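You operate a simulated robot arm through the tools that you are given. There is no shell and no other tool.

You run a simulated two-armed robot. Do the job below in one go: nothing can be reset, and whatever is moved stays where it is left.

## Task
Hold the button tin still, pull its lid off and tip all the buttons into the wooden bowl.
Fine: lay the tin's lid on the fixed part, stand the tin back, then set the wooden lid on the bowl.
Where things are to end (x, y in the base frame): button tin lid within 0.06 m of [0.83, 0.23].

The check looks at the end state, three seconds after you hand in, the way a careful person would. Anything else that was tipped, shoved, dropped, spilled or broken makes it a failure. A push-on lid holds only when it is set on centred and level and pressed home; a screw cap is set on level and turned clockwise until tight.

## Robot
Two 7-joint arms with two-finger parallel grippers on one trunk that stands fixed in place. Base frame: the origin is at the foot of the trunk, x ahead of it, y to its left, z up. Readings come in m, rad, newtons and seconds.
The left shoulder is at [0.07, 0.163, 0.795], the right one opposite. With the tool pointing down near the work surface each hand reaches from about 0.38 to 0.88 m from the base axis, measured 20 degrees to its own side. Payload 3.43 kg a hand.
The TCP of each hand is the grasp point between the finger pads, 0.034 m short of the fingertips. In the tool frame z runs along the fingers and y along their closing line. The gripper opens to 0.128 m. The fingers are 0.024 m wide and 0.012 m thick; the gripper's body (0.048 by 0.13 m) begins 0.096 m behind the TCP.
Orientation is that of the tool frame in the base frame, as a unit quaternion [x, y, z, w]. With the fingers straight down and closing along the base's y, the tool's x points along the base's -x, its y along +y and its z along -z.

## Interface
- The arms move only by the tool jog_arm. It takes "left_targets", "right_targets" or both (then of equal length, played together; a hand with none holds still); each is one flat list of numbers, 7 for each row, row after row: the shift along the base's x, y, z in units of 25 mm (1.0 is 25 mm), then the turn, a rotation vector about the base's x, y, z in units of 4 degrees (1.0 is 4 degrees), then the finger opening in m, from 0 to 0.128. In form: [tx, ty, tz, ax, ay, az, gripper, tx, ty, tz, ax, ay, az, gripper, ...]. A call has 1 to 20 rows; each row shifts and turns the commanded pose from where the row before left it. A call with a number of a shift or a turn outside -1 to 1 is refused whole. Rows are played at 5 a second. More than 0.05 m and 0.15 rad between two rows, or a gripper value outside its range, and nothing of the call is played. A pose out of reach is approached as far as the arm can. The call stops where the force on the tool passes 40 N (or 10 N more than at its start, if that is more) or the arm is blocked; 0.2 s more then pass. Each finger travels about 0.153 m/s and halts on what it meets, pressing with about 21 N; the grip force reading is that of the motor and also rises with nothing between the fingers. The clock runs only during rows and for 0.2 s after the last one: add rows that do not move to give the fingers time. The reply holds the time, the measured pose of the TCP, the force on the tool along the base axes, the opening and the grip force, in the units named above and with some noise, with the torque about the TCP (base axes, N m) and any sound that the robot's microphone picked up, and new pictures: "views" is both (left out), scene, wrist or none (wrist: the cameras of the hands that moved).
- Cameras (640 x 400 px; columns grow to the right, rows downward): "scene" is now at [0.1295, 0.0322, 1.0162]; the picture's right is [0.36, -0.93, 0.00], its down [-0.59, -0.23, -0.78] and it looks along [0.72, 0.28, -0.63] (base axes); focal length 308 px, centre (320, 200). "left" rides on the left gripper at [0.076, 0.011, -0.16] in its tool frame; the picture's right is [-0.15, 0.99, 0.00], its down [-0.88, -0.13, -0.46] and it looks along [-0.45, -0.07, 0.89] (tool axes); focal length 234 px, centre (320, 200). "right" rides on the right gripper at [0.076, -0.011, -0.16] in its tool frame; the picture's right is [0.15, 0.99, 0.00], its down [-0.88, 0.13, -0.46] and it looks along [-0.45, 0.07, 0.89] (tool axes); focal length 234 px, centre (320, 200).
- slide_trunk(by): slides the trunk up (or, below 0, down) by that many m; the arms and the scene camera ride with it, the base frame stays. It gives what a move gives, with no picture.
- head_to(pan, tilt): turns the head with the scene camera to pan (to the left, within 1.501 rad either way) and tilt (down, from -0.506 to 1.204), counted from straight ahead of the robot. It gives what a move gives, and a new picture of the scene camera.
- pixel_to_xyz(camera, pixels): there is no depth. For up to 12 entries [column, row, z] of the newest picture of that camera ("zoom" is the newest enlarged one), the place [x, y] in the base frame at which the ray of that pixel passes the height z, good to about 0.003 m. No time passes.
- zoom(camera, box): a new picture of the part [left, top, right, bottom] of that camera's present view, enlarged. No time passes.
- sign_off(): hands the job in; it is judged then, once.

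Open the grippers and draw the arms clear of the work before you hand the job in, unless the task says otherwise.

The tools are called after "Emit:" by a JSON object that holds its "name" and its "arguments". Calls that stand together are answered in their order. jog_arm: Moves the arms, as the interface text tells. Its arguments: {"type":"object","properties":{"left_targets":{"type":"array","items":{"type":"number"}},"right_targets":{"type":"array","items":{"type":"number"}},"views":{"type":"string","enum":["both","scene","wrist","none"]}},"required":[]} The other tools are called the same way: slide_trunk (by) slides the trunk up or down; head_to (pan, tilt) turns the head that bears the scene camera; pixel_to_xyz (camera, pixels) gives the place at which the rays of pixels pass given heights; zoom (camera, box) takes an enlarged picture of a part of a camera's view; sign_off () hands the job in.

At the start:

```text
time: 0.0
left_eef_pos: [0.4969, 0.4209, 0.8061]
left_tcp_rot: [0.0, 1.0, 0.0, 0.0]
left_contact_force: [0.7, -1.1, 0.4]
left_wrist_torque: [-0.01, 0.0, 0.02]
left_opening: 0.1279
left_grasp_force: 0.2
right_eef_pos: [0.7099, -0.1286, 0.7622]
right_tcp_rot: [0.0, 1.0, 0.0, 0.0]
right_contact_force: [0.4, -0.3, 0.3]
right_wrist_torque: [0.0, -0.03, 0.01]
right_opening: 0.1278
right_grasp_force: 0.0
trunk travel left (down, up): [-0.275, 0.665]
head pan, tilt: [0.367, 0.682]
```

scene: 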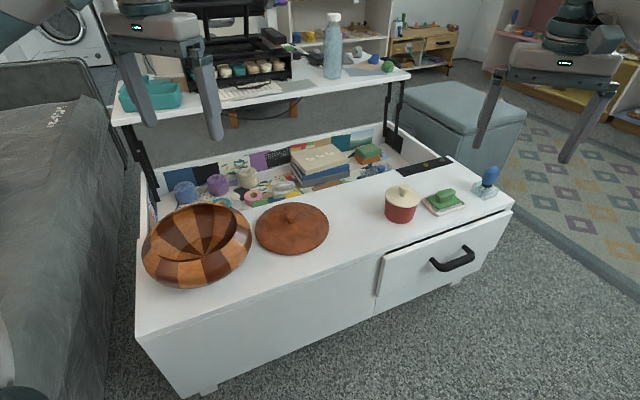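
right: 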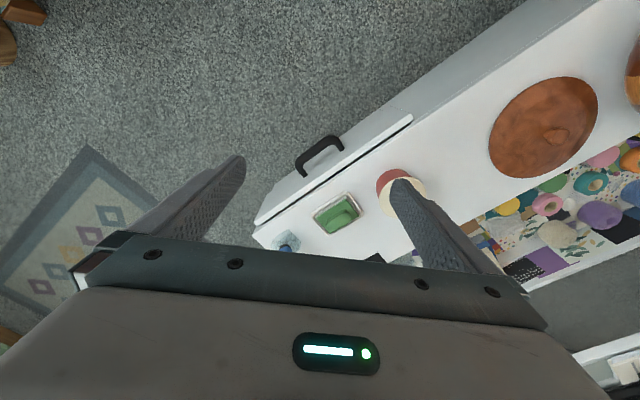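
left: 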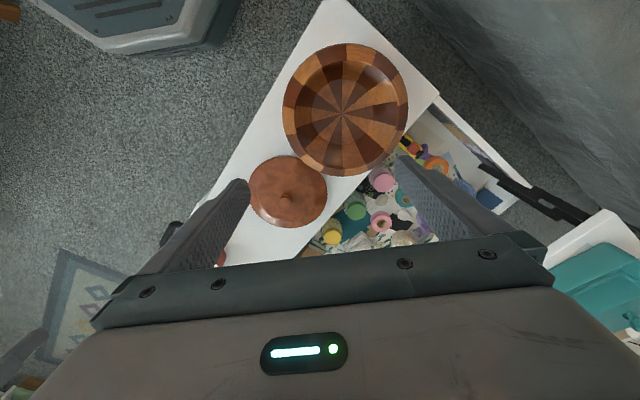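

The scene shows the wooden bowl at (197,245), the wooden lid at (292,228) and the red tin with a cream lid at (402,204). I'll zoom in on these to get their dimensions.

Emit:
{"name": "zoom", "arguments": {"camera": "scene", "box": [340, 150, 520, 262]}}

Emit:
{"name": "zoom", "arguments": {"camera": "scene", "box": [120, 170, 350, 314]}}

Emit:
{"name": "zoom", "arguments": {"camera": "right", "box": [240, 60, 640, 300]}}

```text
3.56 times, centred on (430, 206) of scene
```

zoom: 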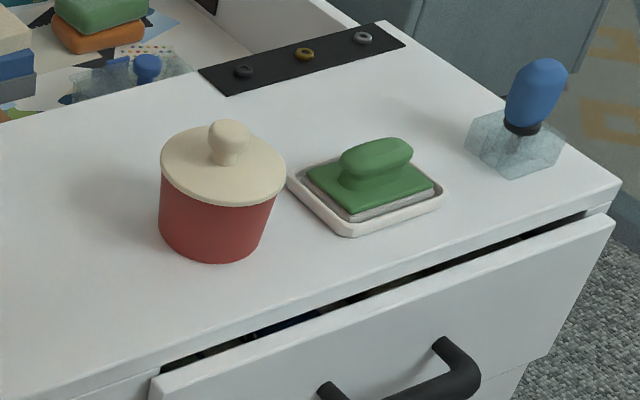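

```text
2.78 times, centred on (235, 242) of scene
```

zoom: 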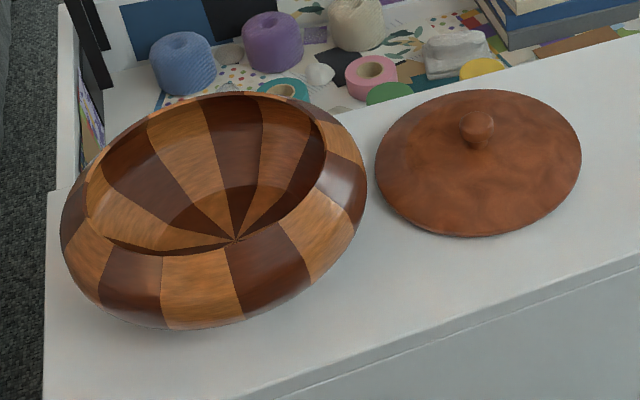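

```text
1.60 times, centred on (440, 180) of right
```

zoom: 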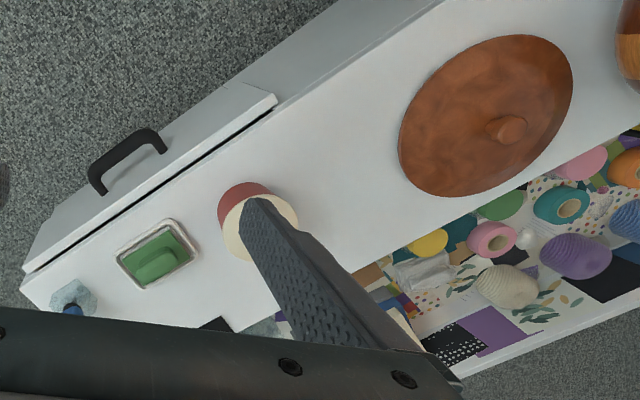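

To find the table height, I'll triangulate the wooden lid's knob, seen at scene (292,216), right (557,140) and left (286,197). I'll also do the tin and the bowl.

Emit:
{"name": "pixel_to_xyz", "arguments": {"camera": "scene", "pixels": [[292, 216, 0.5], [292, 216, 0.4], [292, 216, 0.3], [383, 221, 0.4], [383, 221, 0.3], [512, 206, 0.4], [512, 206, 0.3], [443, 212, 0.4], [443, 212, 0.3]]}}

Emit:
{"name": "pixel_to_xyz", "arguments": {"camera": "right", "pixels": [[557, 140, 0.5], [557, 140, 0.4], [557, 140, 0.3], [323, 234, 0.4], [323, 234, 0.3], [255, 233, 0.4], [255, 233, 0.3]]}}

Emit:
{"name": "pixel_to_xyz", "arguments": {"camera": "left", "pixels": [[286, 197, 0.5], [286, 197, 0.4], [286, 197, 0.3]]}}

```text
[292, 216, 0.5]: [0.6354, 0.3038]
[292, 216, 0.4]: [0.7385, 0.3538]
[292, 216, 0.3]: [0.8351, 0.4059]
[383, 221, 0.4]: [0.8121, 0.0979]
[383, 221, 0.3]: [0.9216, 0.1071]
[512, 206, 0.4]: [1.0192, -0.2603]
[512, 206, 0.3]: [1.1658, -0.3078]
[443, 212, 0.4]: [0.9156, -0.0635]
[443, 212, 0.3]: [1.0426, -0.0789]
```

```text
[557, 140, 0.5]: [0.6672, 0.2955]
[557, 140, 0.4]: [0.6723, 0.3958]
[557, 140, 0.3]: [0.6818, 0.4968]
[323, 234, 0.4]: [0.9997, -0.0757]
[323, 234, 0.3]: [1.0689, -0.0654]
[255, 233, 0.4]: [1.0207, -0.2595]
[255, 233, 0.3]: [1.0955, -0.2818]
```

```text
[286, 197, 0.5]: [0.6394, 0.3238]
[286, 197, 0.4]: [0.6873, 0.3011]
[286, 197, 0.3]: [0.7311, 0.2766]
```

The corner rays agree at a table top of about z=0.40 and the lid knob at about z=0.47. Next I'll query points on the tin, the lid edges and the bowl rim.

Emit:
{"name": "pixel_to_xyz", "arguments": {"camera": "scene", "pixels": [[385, 213, 0.4], [413.6, 217, 0.4], [399, 223.6, 0.4], [385, 196.3, 0.47], [420.3, 200.6, 0.47], [404.3, 184.3, 0.5], [254.9, 229, 0.41], [329, 228, 0.41], [292, 203, 0.41], [292, 254.5, 0.41]]}}

Emit:
{"name": "pixel_to_xyz", "arguments": {"camera": "scene", "pixels": [[151, 244, 0.49], [237, 229, 0.49], [199, 203, 0.49], [192, 260, 0.49], [199, 290, 0.4], [142, 255, 0.45], [252, 235, 0.45], [135, 335, 0.4], [476, 158, 0.4], [418, 135, 0.4], [450, 195, 0.4]]}}

Emit:
{"name": "pixel_to_xyz", "arguments": {"camera": "left", "pixels": [[284, 109, 0.48], [408, 102, 0.48], [343, 43, 0.48], [347, 176, 0.48], [249, 193, 0.41], [327, 190, 0.41], [286, 156, 0.41], [289, 228, 0.41]]}}

```text
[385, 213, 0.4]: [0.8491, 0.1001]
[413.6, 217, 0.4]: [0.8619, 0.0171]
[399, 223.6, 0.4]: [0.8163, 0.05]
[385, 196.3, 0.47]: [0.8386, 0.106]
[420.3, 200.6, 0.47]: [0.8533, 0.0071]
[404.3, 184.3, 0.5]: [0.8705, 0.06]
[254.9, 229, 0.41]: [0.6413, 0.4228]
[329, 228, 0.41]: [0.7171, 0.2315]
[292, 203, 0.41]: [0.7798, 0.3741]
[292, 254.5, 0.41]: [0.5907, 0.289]
```

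```text
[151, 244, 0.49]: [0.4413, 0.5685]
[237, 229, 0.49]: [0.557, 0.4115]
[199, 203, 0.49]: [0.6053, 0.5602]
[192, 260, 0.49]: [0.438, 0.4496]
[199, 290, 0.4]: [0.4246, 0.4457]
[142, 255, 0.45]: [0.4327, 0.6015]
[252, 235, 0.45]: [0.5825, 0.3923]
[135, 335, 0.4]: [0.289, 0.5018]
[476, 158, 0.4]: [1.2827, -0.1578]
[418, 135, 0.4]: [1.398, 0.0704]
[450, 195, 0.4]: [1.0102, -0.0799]
```

```text
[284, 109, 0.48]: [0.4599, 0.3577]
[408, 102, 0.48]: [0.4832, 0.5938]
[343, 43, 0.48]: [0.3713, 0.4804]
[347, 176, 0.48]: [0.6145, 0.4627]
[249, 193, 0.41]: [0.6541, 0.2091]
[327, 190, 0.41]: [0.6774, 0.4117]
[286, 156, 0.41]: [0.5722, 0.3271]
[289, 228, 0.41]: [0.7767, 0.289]
```

The tin sits at about (0.856, 0.058) with a radius of roughly 0.04. I'll pitch the right hand towards horizontal at its current height, which also clears the view of the tin.

Emit:
{"name": "jog_arm", "arguments": {"right_targets": [-0.5, 0, 0, 0, -1, 0.5, 0.11, -0.5, 0, 0, 0, -1, 0.5, 0.11, -0.5, 0, 0, 0, -1, 0.5, 0.11, -0.5, 0, 0, 0, -1, 0.5, 0.11, -0.5, 0, 0, 0, -1, 0.5, 0.11, -0.5, 0, 0, 0, -1, 0.5, 0.11, -0.5, 0, 0, 0, -1, 0.5, 0.11, -0.5, 0, 0, 0, -1, 0.5, 0.11, 0, 0, 0, 0, -1, 0.5, 0.11, 0, 0, 0, 0, -1, 0.5, 0.11, 0, 0, 0, 0, -1, 0.5, 0.11, 0, 0, 0, 0, -1, 0.5, 0.11], "views": "both"}}

```text
time: 2.6
left_eef_pos: [0.496, 0.4213, 0.8068]
left_tcp_rot: [0.0, 1.0, -0.001, 0.0]
left_contact_force: [0.1, -0.2, -0.1]
left_wrist_torque: [0.01, 0.0, 0.04]
left_opening: 0.128
left_grasp_force: 0.0
right_eef_pos: [0.61, -0.1284, 0.7622]
right_tcp_rot: [-0.202, 0.892, 0.0, 0.405]
right_contact_force: [-1.4, 0.4, 0.4]
right_wrist_torque: [0.01, -0.02, 0.01]
right_opening: 0.11
right_grasp_force: 0.0
trunk travel left (down, up): [-0.275, 0.665]
head pan, tilt: [0.367, 0.682]
```

scene: 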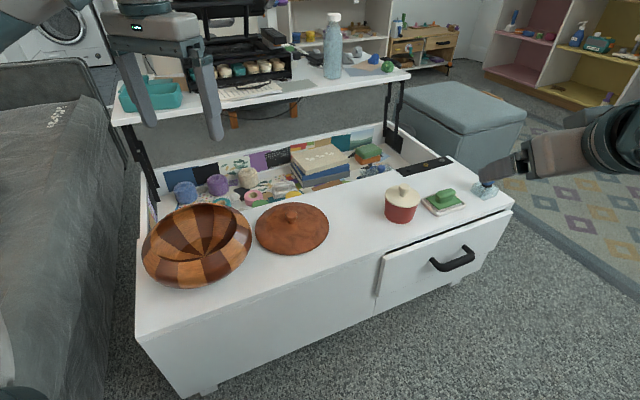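
right: 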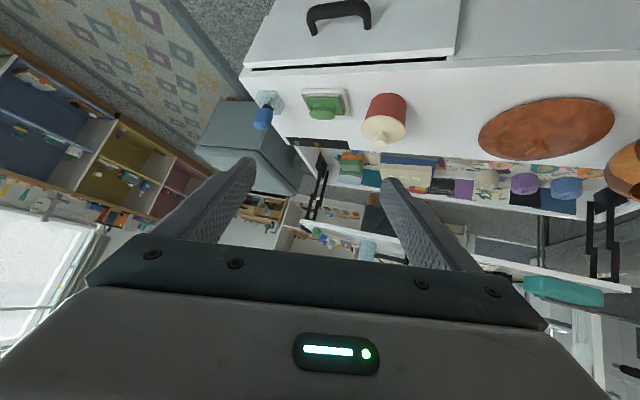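

The tin is now in full view, at right image (385,115). I'll zoom both cameras on it to triangulate its size.

Emit:
{"name": "zoom", "arguments": {"camera": "right", "box": [240, 70, 460, 208]}}

Emit:
{"name": "zoom", "arguments": {"camera": "scene", "box": [370, 170, 480, 239]}}

```text
2.90 times, centred on (350, 139) of right
```

zoom: 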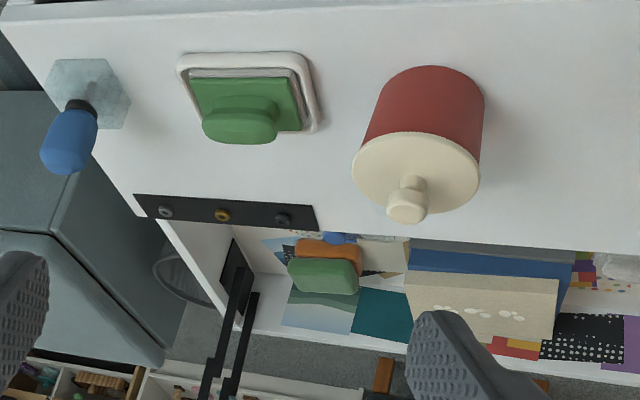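

```text
5.80 times, centred on (425, 204) of scene
```

zoom: 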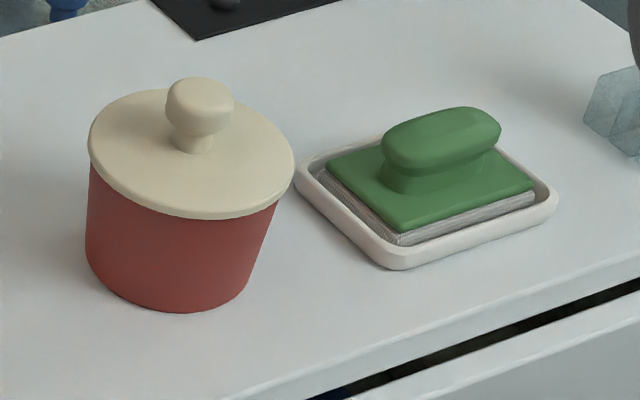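

I'll query the tin's knob top, lid edges and base point in both views, along with the tray corner.

Emit:
{"name": "pixel_to_xyz", "arguments": {"camera": "scene", "pixels": [[404.5, 185.2, 0.52], [404.5, 185.2, 0.5], [404.5, 185.2, 0.48], [385.2, 194.1, 0.48], [420.7, 197.6, 0.48], [385.2, 194.1, 0.46], [420.7, 197.6, 0.46], [401, 223.8, 0.4], [421, 200, 0.41], [439.5, 216, 0.4], [466, 205, 0.41]]}}

Emit:
{"name": "pixel_to_xyz", "arguments": {"camera": "right", "pixels": [[379.7, 141.7, 0.52], [379.7, 141.7, 0.5], [379.7, 141.7, 0.48], [361.4, 130.3, 0.48], [405.5, 132, 0.48], [361.4, 130.3, 0.46], [405.5, 132, 0.46], [390, 92.8, 0.4], [349, 112.5, 0.41], [344, 89, 0.4], [367, 113, 0.4], [407, 106, 0.4]]}}

```text
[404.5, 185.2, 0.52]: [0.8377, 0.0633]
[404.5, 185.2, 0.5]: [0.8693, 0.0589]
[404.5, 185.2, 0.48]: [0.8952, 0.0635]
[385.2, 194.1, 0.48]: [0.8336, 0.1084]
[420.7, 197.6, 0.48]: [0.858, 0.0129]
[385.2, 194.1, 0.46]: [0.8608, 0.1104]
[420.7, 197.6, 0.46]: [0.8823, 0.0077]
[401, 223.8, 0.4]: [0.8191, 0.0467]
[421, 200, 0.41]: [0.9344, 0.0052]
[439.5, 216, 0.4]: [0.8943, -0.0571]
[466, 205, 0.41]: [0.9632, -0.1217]
```

```text
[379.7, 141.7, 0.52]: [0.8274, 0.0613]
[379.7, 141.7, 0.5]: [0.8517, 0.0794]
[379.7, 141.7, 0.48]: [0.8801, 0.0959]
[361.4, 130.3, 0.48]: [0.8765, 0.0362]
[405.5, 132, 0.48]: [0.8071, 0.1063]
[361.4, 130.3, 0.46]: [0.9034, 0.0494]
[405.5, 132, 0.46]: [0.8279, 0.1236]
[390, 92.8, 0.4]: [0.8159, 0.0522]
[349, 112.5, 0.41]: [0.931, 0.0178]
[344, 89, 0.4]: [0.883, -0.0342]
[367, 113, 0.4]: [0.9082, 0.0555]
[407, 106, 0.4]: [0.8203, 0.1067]
```

From the triangulation, the tin centre is about (0.85, 0.065), the lid is at about 0.475 with radius 0.05, and the knob top is at about 0.51. I'll bring the right hand to a pre-grasp pose with the tool about 25° below horizontal and pointing at the tin.

Emit:
{"name": "jog_arm", "arguments": {"right_targets": [0, 0, 0, 0.81, -0.61, 0.5, 0.116, 0, 0, 0, 0.81, -0.61, 0.5, 0.116, 0, 0, 0, 0.81, -0.61, 0.5, 0.116, 0, 0, 0, 0.81, -0.61, 0.5, 0.116, 0, 0, 0, 0.81, -0.61, 0.5, 0.116, 0.33, 0.41, -0.96, 0, 0, 0, 0.116, 0.33, 0.41, -0.96, 0, 0, 0, 0.116, 0.33, 0.41, -0.96, 0, 0, 0, 0.116, 0.33, 0.41, -0.96, 0, 0, 0, 0.116, 0.33, 0.41, -0.96, 0, 0, 0, 0.116, 0.33, 0.41, -0.96, 0, 0, 0, 0.116, 0.33, 0.41, -0.96, 0, 0, 0, 0.116, 0.33, 0.41, -0.96, 0, 0, 0, 0.116, 0.33, 0.41, -0.96, 0, 0, 0, 0.116, 0.33, 0.41, -0.96, 0, 0, 0, 0.116], "views": "both"}}

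```text
time: 5.8
left_eef_pos: [0.4962, 0.4208, 0.806]
left_tcp_rot: [0.0, 1.0, 0.0, 0.0]
left_contact_force: [0.3, 0.7, 0.3]
left_wrist_torque: [-0.02, -0.02, 0.0]
left_opening: 0.1279
left_grasp_force: 0.1
right_eef_pos: [0.6931, -0.0263, 0.5206]
right_tcp_rot: [-0.218, 0.815, 0.138, 0.518]
right_contact_force: [-0.5, 0.1, 0.1]
right_wrist_torque: [0.01, 0.0, 0.02]
right_opening: 0.1161
right_grasp_force: 0.0
trunk travel left (down, up): [-0.275, 0.665]
head pan, tilt: [0.367, 0.682]
```

scene: 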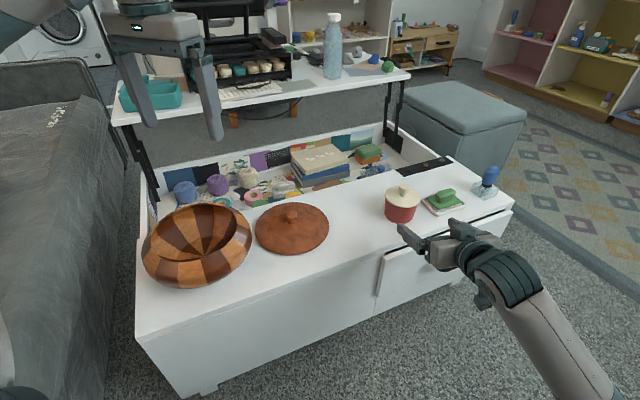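
right: 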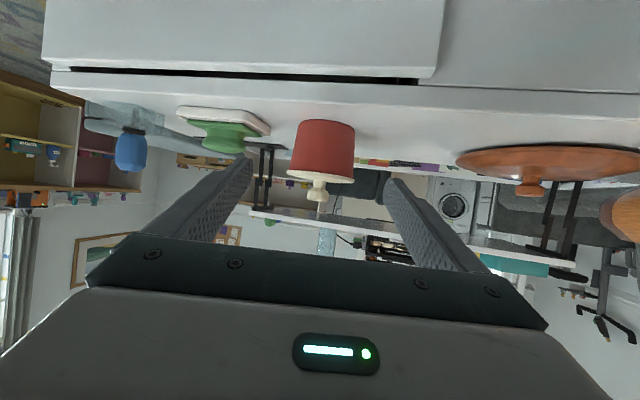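

This is a close side view of the tin, so I'll zoom in and check the alignment and heights.

Emit:
{"name": "zoom", "arguments": {"camera": "right", "box": [240, 100, 400, 200]}}

Emit:
{"name": "zoom", "arguments": {"camera": "scene", "box": [370, 170, 530, 270]}}

```text
4.00 times, centred on (320, 150) of right
```

zoom: 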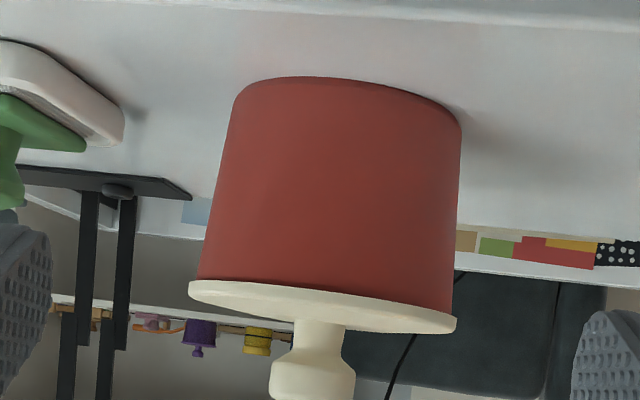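

```text
4.00 times, centred on (450, 220) of scene
```

zoom: 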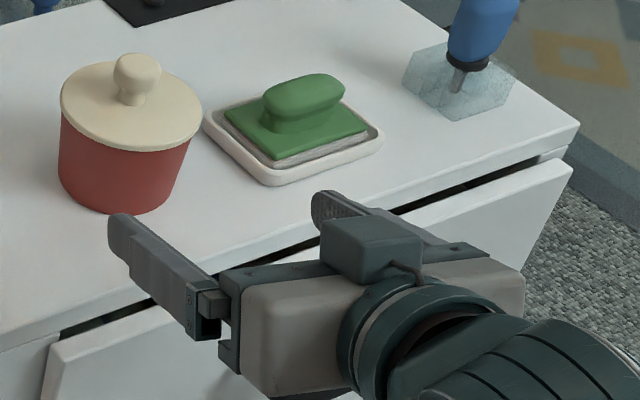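

I'll query the tin's base and lid edge positions from this close view.

Emit:
{"name": "pixel_to_xyz", "arguments": {"camera": "right", "pixels": [[326.25, 119.5, 0.4], [299.3, 123, 0.4], [355, 131.25, 0.4], [287, 171.3, 0.47], [354.25, 181.3, 0.47], [287, 171.3, 0.475], [354.25, 181.3, 0.475], [287, 171.3, 0.48], [354.25, 181.3, 0.48], [318, 201, 0.51], [318, 201, 0.515], [318, 201, 0.505]]}}

Emit:
{"name": "pixel_to_xyz", "arguments": {"camera": "scene", "pixels": [[385, 193.5, 0.475], [420.5, 197, 0.475], [403.75, 184, 0.51], [403.75, 184, 0.505], [399, 223, 0.4], [384.5, 211, 0.4], [412.5, 217, 0.4], [420.5, 200, 0.41]]}}

```text
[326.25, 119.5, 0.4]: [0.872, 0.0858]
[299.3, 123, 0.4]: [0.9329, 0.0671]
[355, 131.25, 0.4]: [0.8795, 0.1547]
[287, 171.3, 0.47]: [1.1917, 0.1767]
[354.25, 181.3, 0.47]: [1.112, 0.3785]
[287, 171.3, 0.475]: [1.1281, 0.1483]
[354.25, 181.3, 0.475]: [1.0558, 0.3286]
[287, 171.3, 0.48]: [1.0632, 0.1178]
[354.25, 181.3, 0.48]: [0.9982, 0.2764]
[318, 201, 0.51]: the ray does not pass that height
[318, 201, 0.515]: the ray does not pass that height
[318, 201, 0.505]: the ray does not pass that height
```

```text
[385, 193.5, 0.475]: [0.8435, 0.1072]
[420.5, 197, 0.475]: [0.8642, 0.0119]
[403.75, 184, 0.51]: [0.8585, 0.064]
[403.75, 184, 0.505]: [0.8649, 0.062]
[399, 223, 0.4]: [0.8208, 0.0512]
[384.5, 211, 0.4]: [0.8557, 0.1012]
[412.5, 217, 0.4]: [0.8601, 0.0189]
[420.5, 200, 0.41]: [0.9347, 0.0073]
```

Cross-checking the three views gives a table height near z≈0.43, a tin centre near (0.827, 0.060), the lid edge at about 0.495 and the knob top at about 0.525. I'll align laterally and advance part way along the tool axis, then check.

Emit:
{"name": "jog_arm", "arguments": {"right_targets": [0.36, 0.57, 0.42, 0, 0, 0, 0.118, 0.6, 0.346, -0.324, 0, 0, 0, 0.118, 0.6, 0.346, -0.324, 0, 0, 0, 0.118, 0.6, 0.346, -0.324, 0, 0, 0, 0.118, 0.6, 0.346, -0.324, 0, 0, 0, 0.118, 0, 0, 0, 0, 0, 0, 0.118], "views": "both"}}

```text
time: 7.2
left_eef_pos: [0.4958, 0.4215, 0.8061]
left_tcp_rot: [0.0, 1.0, 0.0, 0.0]
left_contact_force: [-0.2, 0.1, 0.6]
left_wrist_torque: [0.01, 0.02, -0.04]
left_opening: 0.1278
left_grasp_force: 0.1
right_eef_pos: [0.7609, 0.0239, 0.4994]
right_tcp_rot: [-0.218, 0.815, 0.139, 0.518]
right_contact_force: [-0.5, -0.4, 0.0]
right_wrist_torque: [0.0, 0.02, 0.01]
right_opening: 0.1179
right_grasp_force: 0.0
trunk travel left (down, up): [-0.275, 0.665]
head pan, tilt: [0.367, 0.682]
```

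scene: 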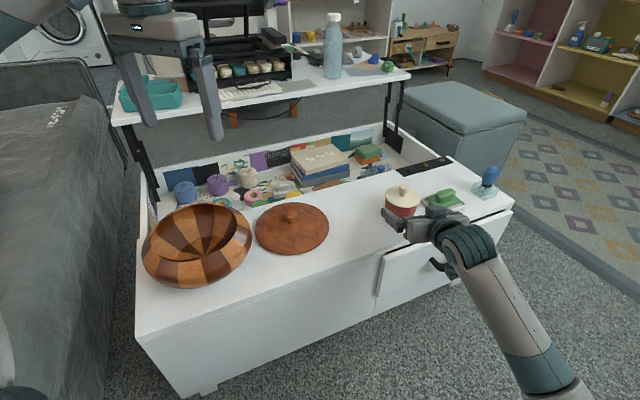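
right: 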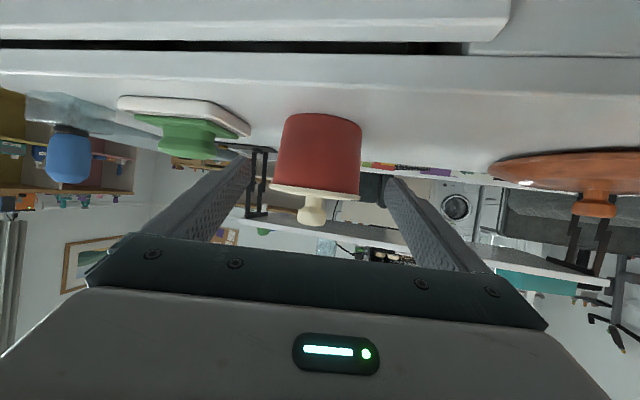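

The tin, at columns 269–362, is centred between the fingers. I'll advance the rest of the way with the gripper still open and check.

Emit:
{"name": "jog_arm", "arguments": {"right_targets": [0.65, 0.36, -0.35, 0, 0, 0, 0.118, 0.65, 0.36, -0.35, 0, 0, 0, 0.118, 0.65, 0.36, -0.35, 0, 0, 0, 0.118, 0.6, 0.34, -0.33, 0, 0, 0, 0.118, 0, 0, 0, 0, 0, 0, 0.118], "views": "both"}}

Emit:
{"name": "zoom", "arguments": {"camera": "scene", "box": [350, 160, 510, 260]}}

Emit:
{"name": "zoom", "arguments": {"camera": "right", "box": [200, 80, 440, 230]}}

```text
time: 8.4
left_eef_pos: [0.4954, 0.4205, 0.807]
left_tcp_rot: [0.0, 1.0, 0.001, -0.001]
left_contact_force: [0.8, -0.2, 0.6]
left_wrist_torque: [-0.02, -0.02, 0.01]
left_opening: 0.1283
left_grasp_force: 0.0
right_eef_pos: [0.8256, 0.0592, 0.4652]
right_tcp_rot: [-0.218, 0.815, 0.139, 0.518]
right_contact_force: [-0.6, 0.3, 0.5]
right_wrist_torque: [0.0, -0.01, 0.02]
right_opening: 0.1179
right_grasp_force: 0.0
trunk travel left (down, up): [-0.275, 0.665]
head pan, tilt: [0.367, 0.682]
```

scene: 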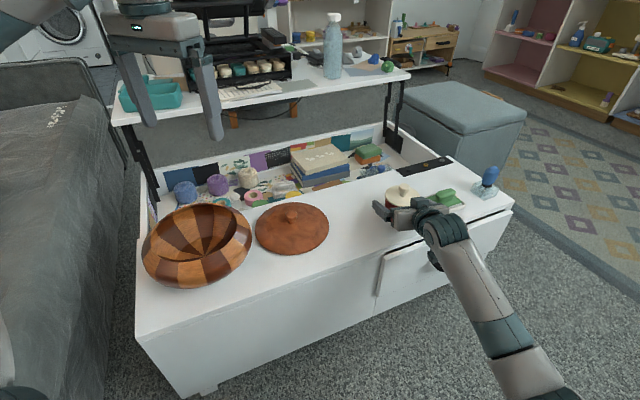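
right: 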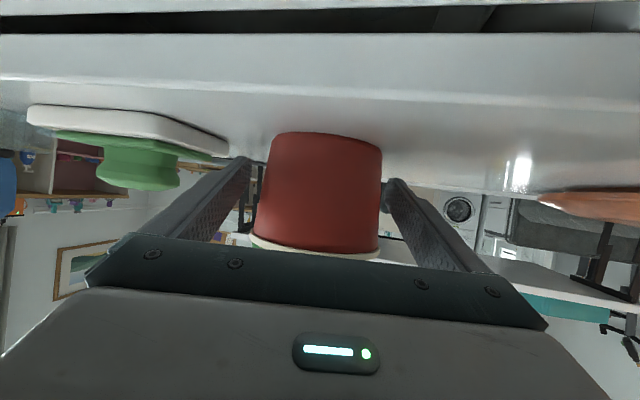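

```text
4.00 times, centred on (430, 210) of scene
```

zoom: 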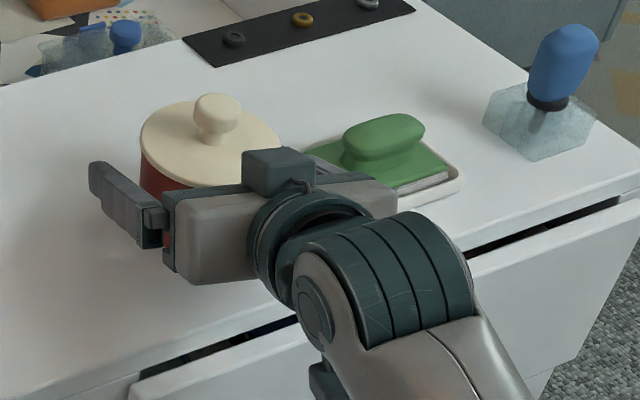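

```text
2.67 times, centred on (320, 155) of right
```

zoom: 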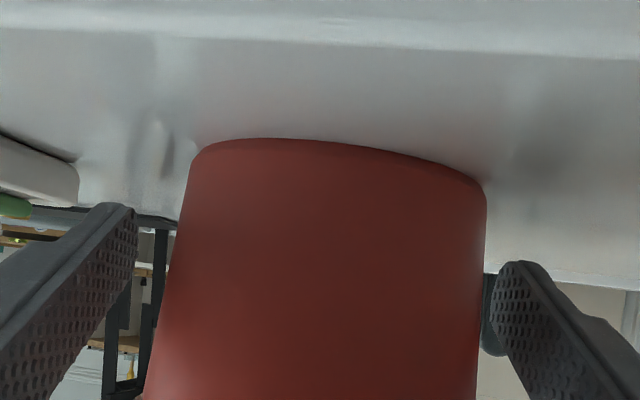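

The tin is centred to within about 2 mm and sits between the pads. I'll close the right gripper gently.

Emit:
{"name": "jog_arm", "arguments": {"right_targets": [0, 0, 0, 0, 0, 0, 0.1, 0, 0, 0, 0, 0, 0, 0.09, 0, 0, 0, 0, 0, 0, 0.08, 0, 0, 0, 0, 0, 0, 0.07, 0, 0, 0, 0, 0, 0, 0.07], "views": "both"}}

```text
time: 9.6
left_eef_pos: [0.4961, 0.4202, 0.8061]
left_tcp_rot: [0.0, 1.0, 0.0, 0.0]
left_contact_force: [-0.6, -0.2, -0.3]
left_wrist_torque: [-0.01, -0.02, 0.03]
left_opening: 0.1279
left_grasp_force: 0.0
right_eef_pos: [0.8241, 0.059, 0.4649]
right_tcp_rot: [-0.219, 0.815, 0.139, 0.518]
right_contact_force: [-0.2, 0.0, 0.3]
right_wrist_torque: [-0.02, 0.02, -0.01]
right_opening: 0.0857
right_grasp_force: 20.7
trunk travel left (down, up): [-0.275, 0.665]
head pan, tilt: [0.367, 0.682]
```

scene: 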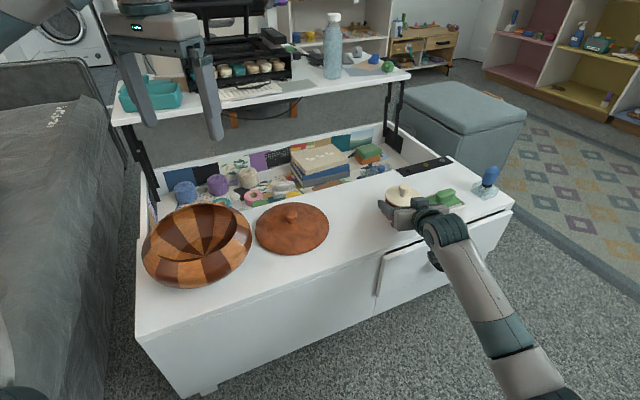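
right: 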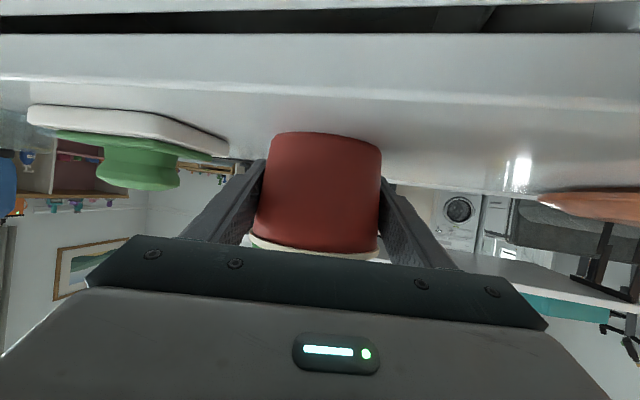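

The tin is gripped at 0.0857 m. Before moving the left arm over, I'll check where the raised shelf is so I can avoid it.

Emit:
{"name": "pixel_to_xyz", "arguments": {"camera": "scene", "pixels": [[113, 125, 0.7], [113, 125, 0.6], [410, 78, 0.7], [410, 78, 0.6], [260, 100, 0.7], [260, 100, 0.6], [130, 100, 0.65], [400, 190, 0.52]]}}

Emit:
{"name": "pixel_to_xyz", "arguments": {"camera": "left", "pixels": [[545, 262, 0.7], [545, 262, 0.6], [605, 210, 0.7], [605, 210, 0.6]]}}

Emit:
{"name": "zoom", "arguments": {"camera": "scene", "box": [360, 165, 460, 228]}}

```text
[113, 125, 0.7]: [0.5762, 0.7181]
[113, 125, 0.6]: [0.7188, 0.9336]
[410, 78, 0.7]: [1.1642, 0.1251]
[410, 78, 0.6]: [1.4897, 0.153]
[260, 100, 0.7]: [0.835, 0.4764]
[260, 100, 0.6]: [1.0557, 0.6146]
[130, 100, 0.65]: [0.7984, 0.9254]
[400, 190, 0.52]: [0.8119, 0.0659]
```

```text
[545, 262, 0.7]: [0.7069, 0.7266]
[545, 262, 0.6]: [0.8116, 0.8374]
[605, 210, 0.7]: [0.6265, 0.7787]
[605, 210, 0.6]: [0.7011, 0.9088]
```

```text
6.35 times, centred on (410, 196) of scene
```

zoom: 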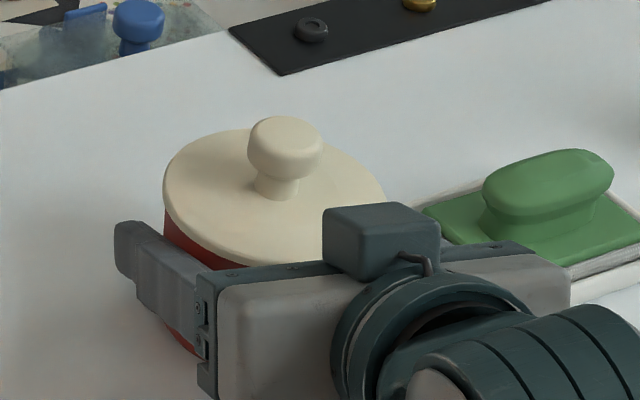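

The shelf is well back, at z≈0.6 along the line (0.71,0.92)–(1.48,0.15). I'll bring the left hand above the tin's knob with the tool pointing down and the fingers at a moderate opening.

Emit:
{"name": "jog_arm", "arguments": {"left_targets": [0.81, -0.92, -0.35, 0, 0, 0, 0.07, 0.81, -0.92, -0.35, 0, 0, 0, 0.07, 0.81, -0.92, -0.35, 0, 0, 0, 0.07, 0.81, -0.92, -0.35, 0, 0, 0, 0.07, 0.81, -0.92, -0.35, 0, 0, 0, 0.07, 0.81, -0.92, -0.35, 0, 0, 0, 0.07, 0.81, -0.92, -0.35, 0, 0, 0, 0.07, 0.81, -0.92, -0.35, 0, 0, 0, 0.07, 0.81, -0.92, -0.35, 0, 0, 0, 0.07, 0.81, -0.92, -0.35, 0, 0, 0, 0.07, 0.81, -0.92, -0.35, 0, 0, 0, 0.07, 0.81, -0.92, -0.35, 0, 0, 0, 0.07, 0.81, -0.92, -0.35, 0, 0, 0, 0.07, 0.81, -0.92, -0.35, 0, 0, 0, 0.07, 0.81, -0.92, -0.35, 0, 0, 0, 0.07], "views": "both"}}

```text
time: 12.8
left_eef_pos: [0.7998, 0.0745, 0.6749]
left_tcp_rot: [0.0, 1.0, 0.0, 0.001]
left_contact_force: [-0.3, -0.7, 0.7]
left_wrist_torque: [0.0, -0.02, -0.02]
left_opening: 0.0698
left_grasp_force: 0.1
right_eef_pos: [0.8237, 0.0586, 0.4654]
right_tcp_rot: [-0.218, 0.815, 0.139, 0.518]
right_contact_force: [-1.0, -0.6, 1.0]
right_wrist_torque: [0.1, 0.05, 0.03]
right_opening: 0.0855
right_grasp_force: 21.0
trunk travel left (down, up): [-0.275, 0.665]
head pan, tilt: [0.367, 0.682]
```

scene: 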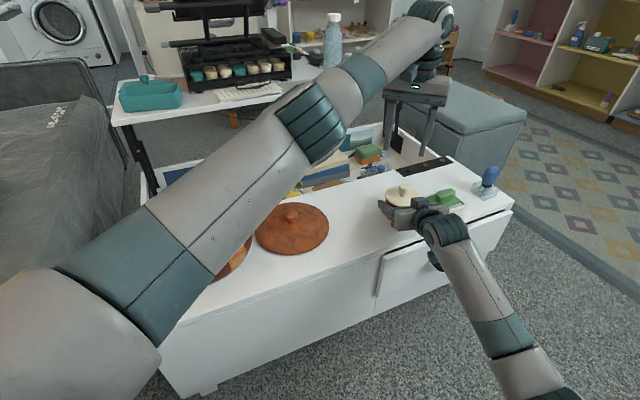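
left: 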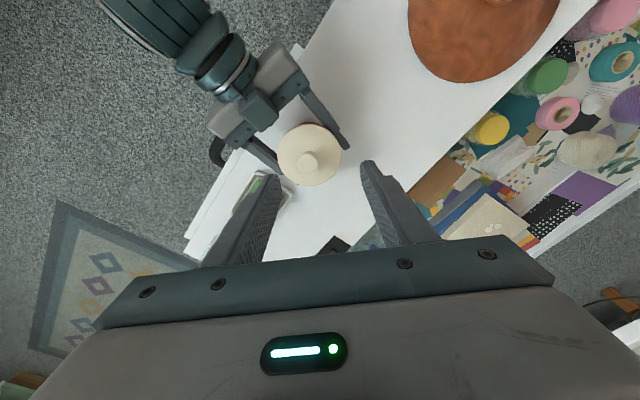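

The left camera sees the tin's lid at (308,155) and the knob at (307,163). I'll compute its position from both cameras.

Emit:
{"name": "zoom", "arguments": {"camera": "left", "box": [250, 105, 370, 180]}}

Emit:
{"name": "pixel_to_xyz", "arguments": {"camera": "left", "pixels": [[307, 163, 0.525], [307, 163, 0.51], [277, 153, 0.495], [341, 157, 0.495], [309, 124, 0.495], [309, 186, 0.495]]}}

Emit:
{"name": "pixel_to_xyz", "arguments": {"camera": "scene", "pixels": [[404.9, 187.8, 0.525], [404.9, 187.8, 0.51]]}}

```text
5.33 times, centred on (310, 142) of left
```

zoom: 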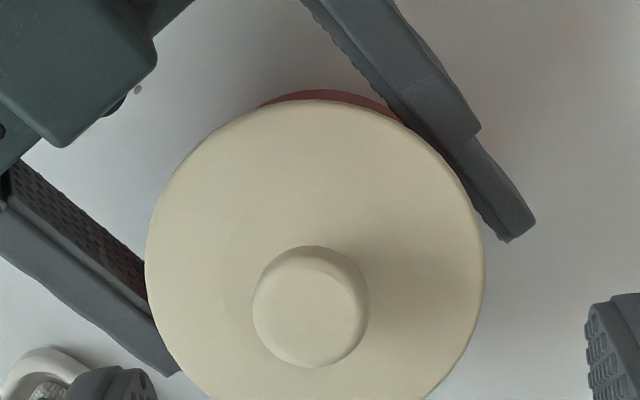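

```text
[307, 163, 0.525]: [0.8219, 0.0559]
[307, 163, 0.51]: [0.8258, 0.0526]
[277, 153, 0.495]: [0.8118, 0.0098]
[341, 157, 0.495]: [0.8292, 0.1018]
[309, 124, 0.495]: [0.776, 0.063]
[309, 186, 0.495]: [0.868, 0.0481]
```

```text
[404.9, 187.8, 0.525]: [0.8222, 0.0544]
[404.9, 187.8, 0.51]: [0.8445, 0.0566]
```

Both cameras agree that the knob top is at (0.822, 0.056, 0.524). I'll descend over it with the fingers at 0.05, stopping with the tips just above the lid disc.

Emit:
{"name": "jog_arm", "arguments": {"left_targets": [0.3, -0.25, -0.9, 0, 0, 0, 0.055, 0.3, -0.25, -0.9, 0, 0, 0, 0.055, 0.29, -0.24, -0.9, 0, 0, 0, 0.055, 0, 0, -0.9, 0, 0, 0, 0.055, 0, 0, -0.8, 0, 0, 0, 0.055, 0, 0, 0, 0, 0, 0, 0.055], "views": "both"}}

Emit:
{"name": "zoom", "arguments": {"camera": "left", "box": [220, 90, 412, 210]}}

Emit:
{"name": "zoom", "arguments": {"camera": "scene", "box": [350, 140, 478, 220]}}

```text
time: 14.2
left_eef_pos: [0.8143, 0.0614, 0.5634]
left_tcp_rot: [0.0, 1.0, 0.0, -0.001]
left_contact_force: [0.1, 0.0, -0.8]
left_wrist_torque: [0.0, 0.03, -0.02]
left_opening: 0.0551
left_grasp_force: 0.0
left hand out of reach, approached as far as the arm can: row 3
right_eef_pos: [0.8241, 0.0583, 0.4654]
right_tcp_rot: [-0.218, 0.815, 0.138, 0.519]
right_contact_force: [-0.5, -0.6, 0.8]
right_wrist_torque: [0.04, 0.04, 0.02]
right_opening: 0.0859
right_grasp_force: 21.7
trunk travel left (down, up): [-0.275, 0.665]
head pan, tilt: [0.367, 0.682]
```

scene: 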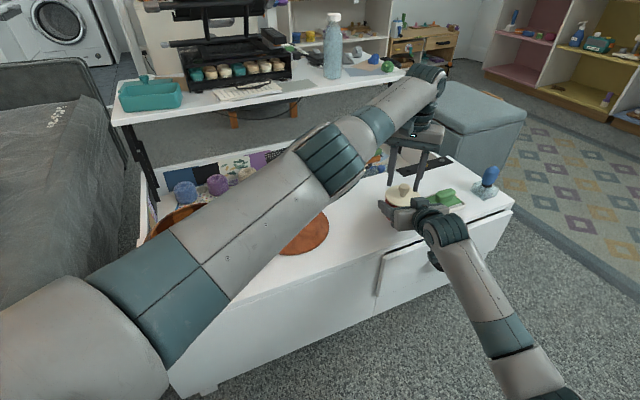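
left: 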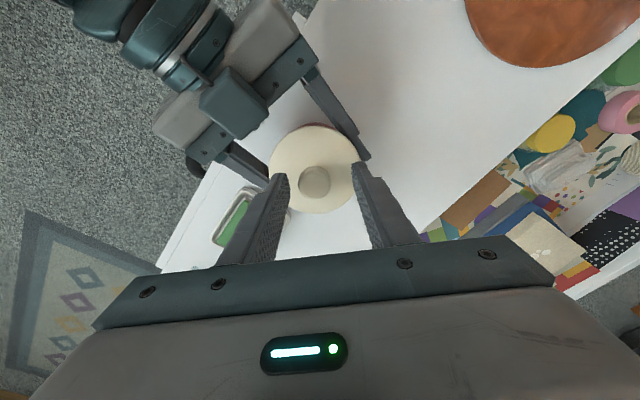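

```text
3.33 times, centred on (316, 150) of left
```

zoom: 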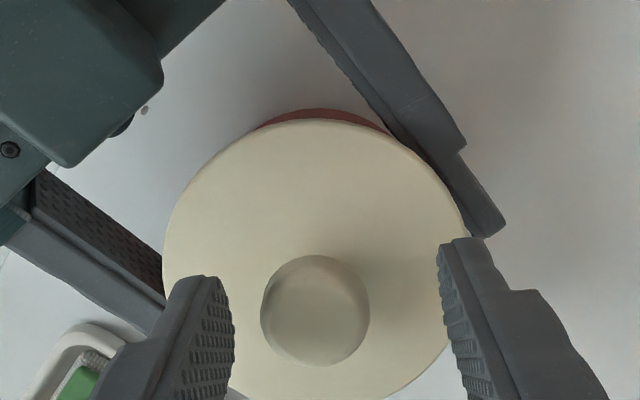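

```text
5.00 times, centred on (414, 180) of scene
```

zoom: 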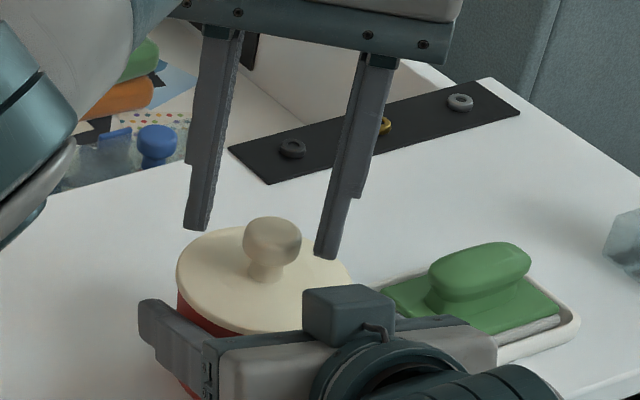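

Row 3 was refused as out of reach, leaving the left hand at (0.814, 0.061, 0.563). Tilting the left tool about 20° in the x–z plane pulls the wrist back and gains reach while the finger faces stay vertical, so I'll raise slightly and tilt.

Emit:
{"name": "jog_arm", "arguments": {"left_targets": [0, 0, 0.8, 0, -1, 0, 0.055, 0, 0, 0, 0, -1, 0, 0.055, 0, 0, 0, 0, -1, 0, 0.055, 0, 0, 0, 0, -1, 0, 0.055, 0, 0, 0, 0, -1, 0, 0.055, 0, 0, 0, 0, -1, 0, 0.055, 0, 0, 0, 0, 0, 0, 0.055], "views": "both"}}

```text
time: 15.8
left_eef_pos: [0.8135, 0.0625, 0.5833]
left_tcp_rot: [0.0, 0.978, 0.0, 0.208]
left_contact_force: [0.7, 0.2, -1.3]
left_wrist_torque: [-0.01, 0.0, 0.01]
left_opening: 0.0551
left_grasp_force: 0.2
right_eef_pos: [0.8233, 0.0589, 0.4644]
right_tcp_rot: [-0.219, 0.815, 0.139, 0.518]
right_contact_force: [-1.6, 0.6, 0.8]
right_wrist_torque: [0.04, 0.04, 0.03]
right_opening: 0.0858
right_grasp_force: 20.7
trunk travel left (down, up): [-0.275, 0.665]
head pan, tilt: [0.367, 0.682]
```

scene: 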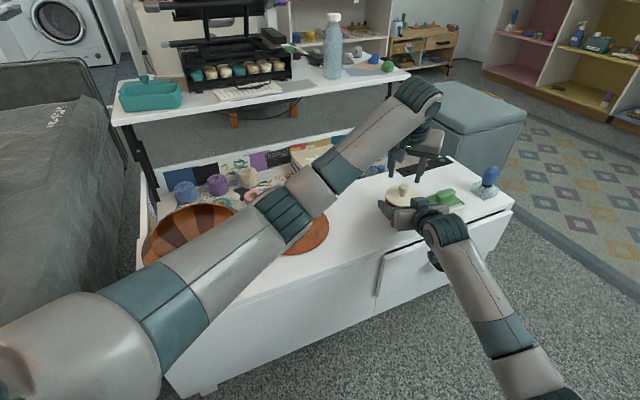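
left: 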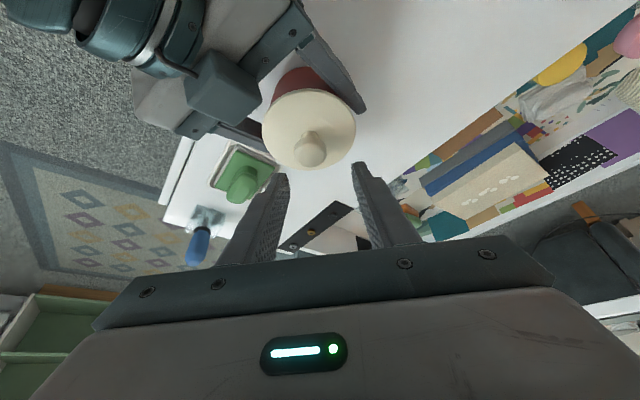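

The tilt of 24° worked and the TCP held its place. I'll re-measure the knob, now at left image (310,143), from this view.

Emit:
{"name": "zoom", "arguments": {"camera": "left", "box": [240, 60, 400, 160]}}

Emit:
{"name": "pixel_to_xyz", "arguments": {"camera": "left", "pixels": [[309, 153, 0.524], [309, 153, 0.52], [263, 135, 0.495], [356, 128, 0.495]]}}

```text
4.00 times, centred on (320, 110) of left
```

zoom: 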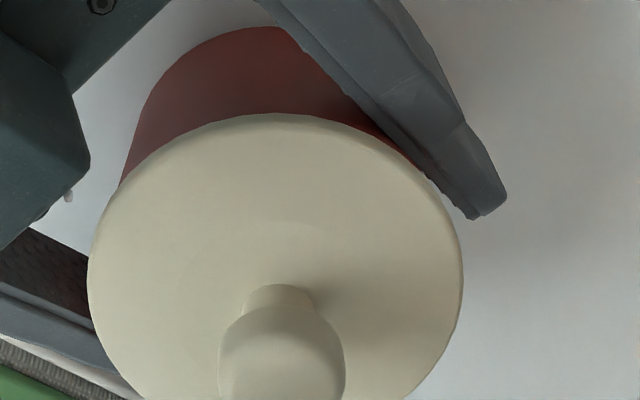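

```text
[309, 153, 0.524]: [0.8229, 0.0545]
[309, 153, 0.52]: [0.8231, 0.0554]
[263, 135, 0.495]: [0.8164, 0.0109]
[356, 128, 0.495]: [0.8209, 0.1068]
```

The knob is at (0.823, 0.055). Allowing for the tilt, the pad axis will pass through the knob head if the TCP is at about (0.813, 0.056, 0.537), so I'll lower there.

Emit:
{"name": "jog_arm", "arguments": {"left_targets": [0, -0.26, -0.6, 0, 0, 0, 0.055, 0, 0, -0.6, 0, 0, 0, 0.055, 0, 0, -0.62, 0, 0, 0, 0.055, 0, 0, 0, 0, 0, 0, 0.055], "views": "both"}}

Emit:
{"name": "zoom", "arguments": {"camera": "left", "box": [220, 90, 412, 210]}}

Emit:
{"name": "zoom", "arguments": {"camera": "scene", "box": [350, 140, 478, 220]}}

```text
time: 16.8
left_eef_pos: [0.8127, 0.0555, 0.5385]
left_tcp_rot: [0.001, 0.978, -0.002, 0.209]
left_contact_force: [-0.5, -1.0, 4.0]
left_wrist_torque: [-0.03, 0.05, -0.02]
left_opening: 0.0551
left_grasp_force: 0.1
right_eef_pos: [0.8241, 0.0579, 0.4652]
right_tcp_rot: [-0.218, 0.815, 0.138, 0.518]
right_contact_force: [2.6, 0.3, -0.8]
right_wrist_torque: [0.15, 0.04, -0.04]
right_opening: 0.0856
right_grasp_force: 20.9
trunk travel left (down, up): [-0.275, 0.665]
head pan, tilt: [0.367, 0.682]
```

scene: 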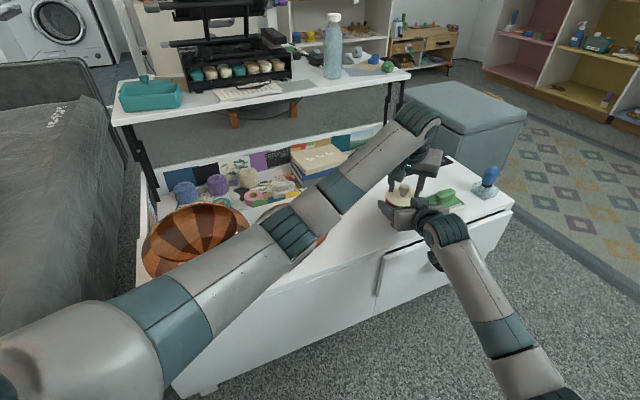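
left: 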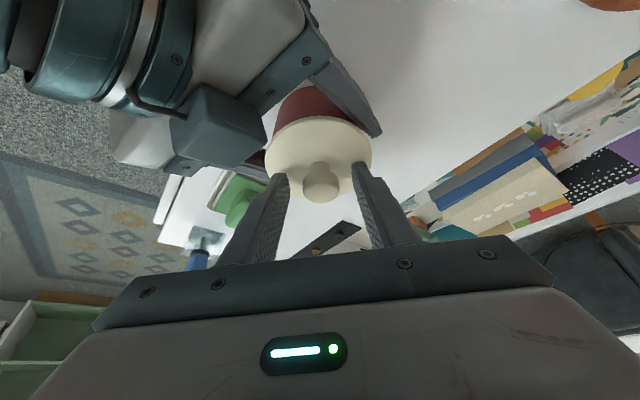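

```text
3.33 times, centred on (316, 150) of left
```

zoom: 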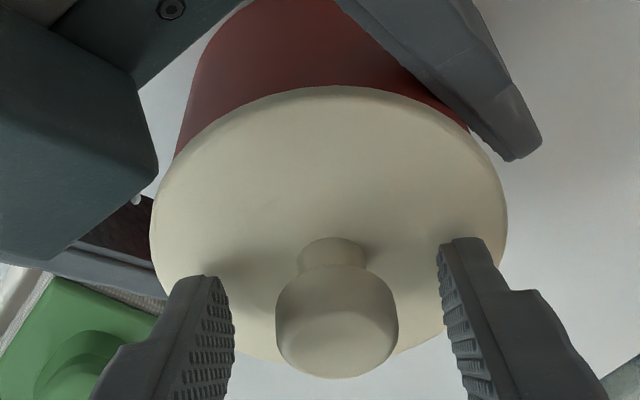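

```text
5.00 times, centred on (414, 180) of scene
```

zoom: 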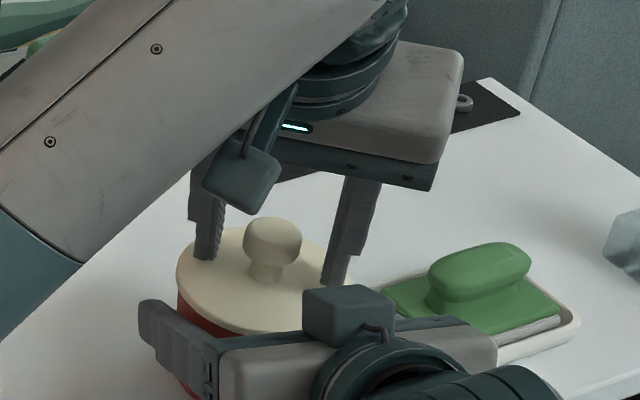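

The fingertips just touch the lid, with 4 N upward, and the knob is centred between them at zoom x 337. I'll raise 2 mm and close on the knob.

Emit:
{"name": "jog_arm", "arguments": {"left_targets": [0, 0, 0.1, 0, 0, 0, 0.05, 0, 0, 0, 0, 0, 0, 0.04, 0, 0, 0, 0, 0, 0, 0.03, 0, 0, 0, 0, 0, 0, 0.02, 0, 0, 0, 0, 0, 0, 0.015, 0, 0, 0, 0, 0, 0, 0.015], "views": "both"}}

Emit:
{"name": "zoom", "arguments": {"camera": "left", "box": [220, 90, 412, 210]}}

Emit:
{"name": "zoom", "arguments": {"camera": "scene", "box": [350, 140, 478, 220]}}

```text
time: 18.2
left_eef_pos: [0.8136, 0.0566, 0.5403]
left_tcp_rot: [0.0, 0.978, 0.0, 0.209]
left_contact_force: [-0.1, 2.3, -1.4]
left_wrist_torque: [0.05, -0.06, -0.01]
left_opening: 0.0282
left_grasp_force: 21.2
right_eef_pos: [0.825, 0.0587, 0.4642]
right_tcp_rot: [-0.218, 0.815, 0.139, 0.518]
right_contact_force: [-1.2, -0.9, 0.1]
right_wrist_torque: [0.11, -0.05, -0.02]
right_opening: 0.0859
right_grasp_force: 21.4
trunk travel left (down, up): [-0.275, 0.665]
head pan, tilt: [0.367, 0.682]
```

scene: 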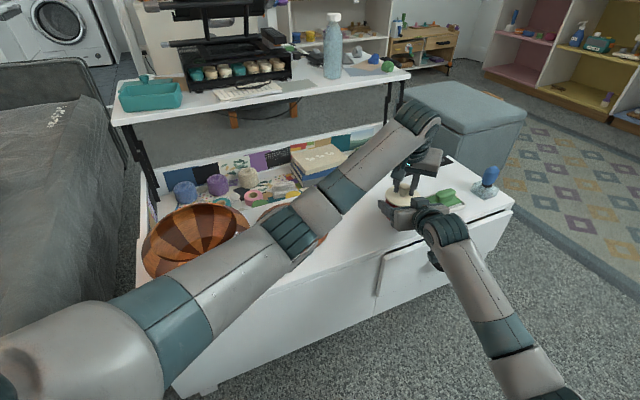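
left: 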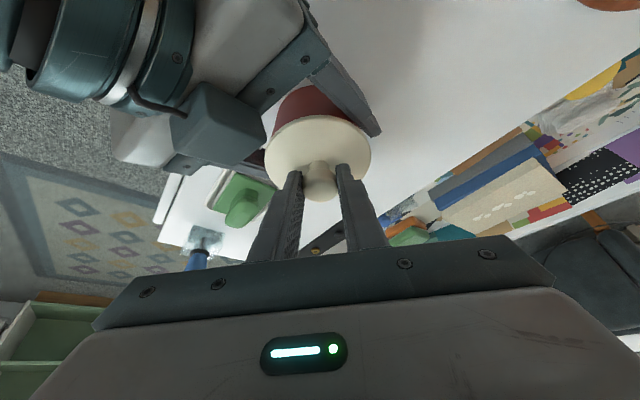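

```text
3.33 times, centred on (316, 150) of left
```

zoom: 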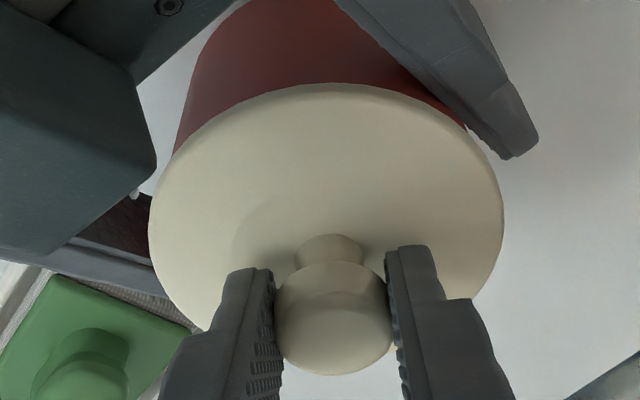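

```text
5.00 times, centred on (414, 180) of scene
```

zoom: 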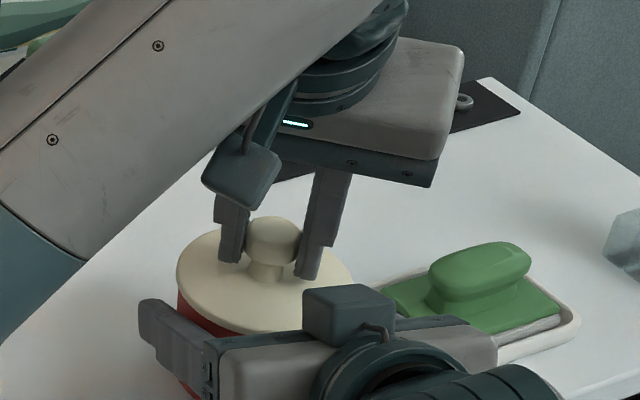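

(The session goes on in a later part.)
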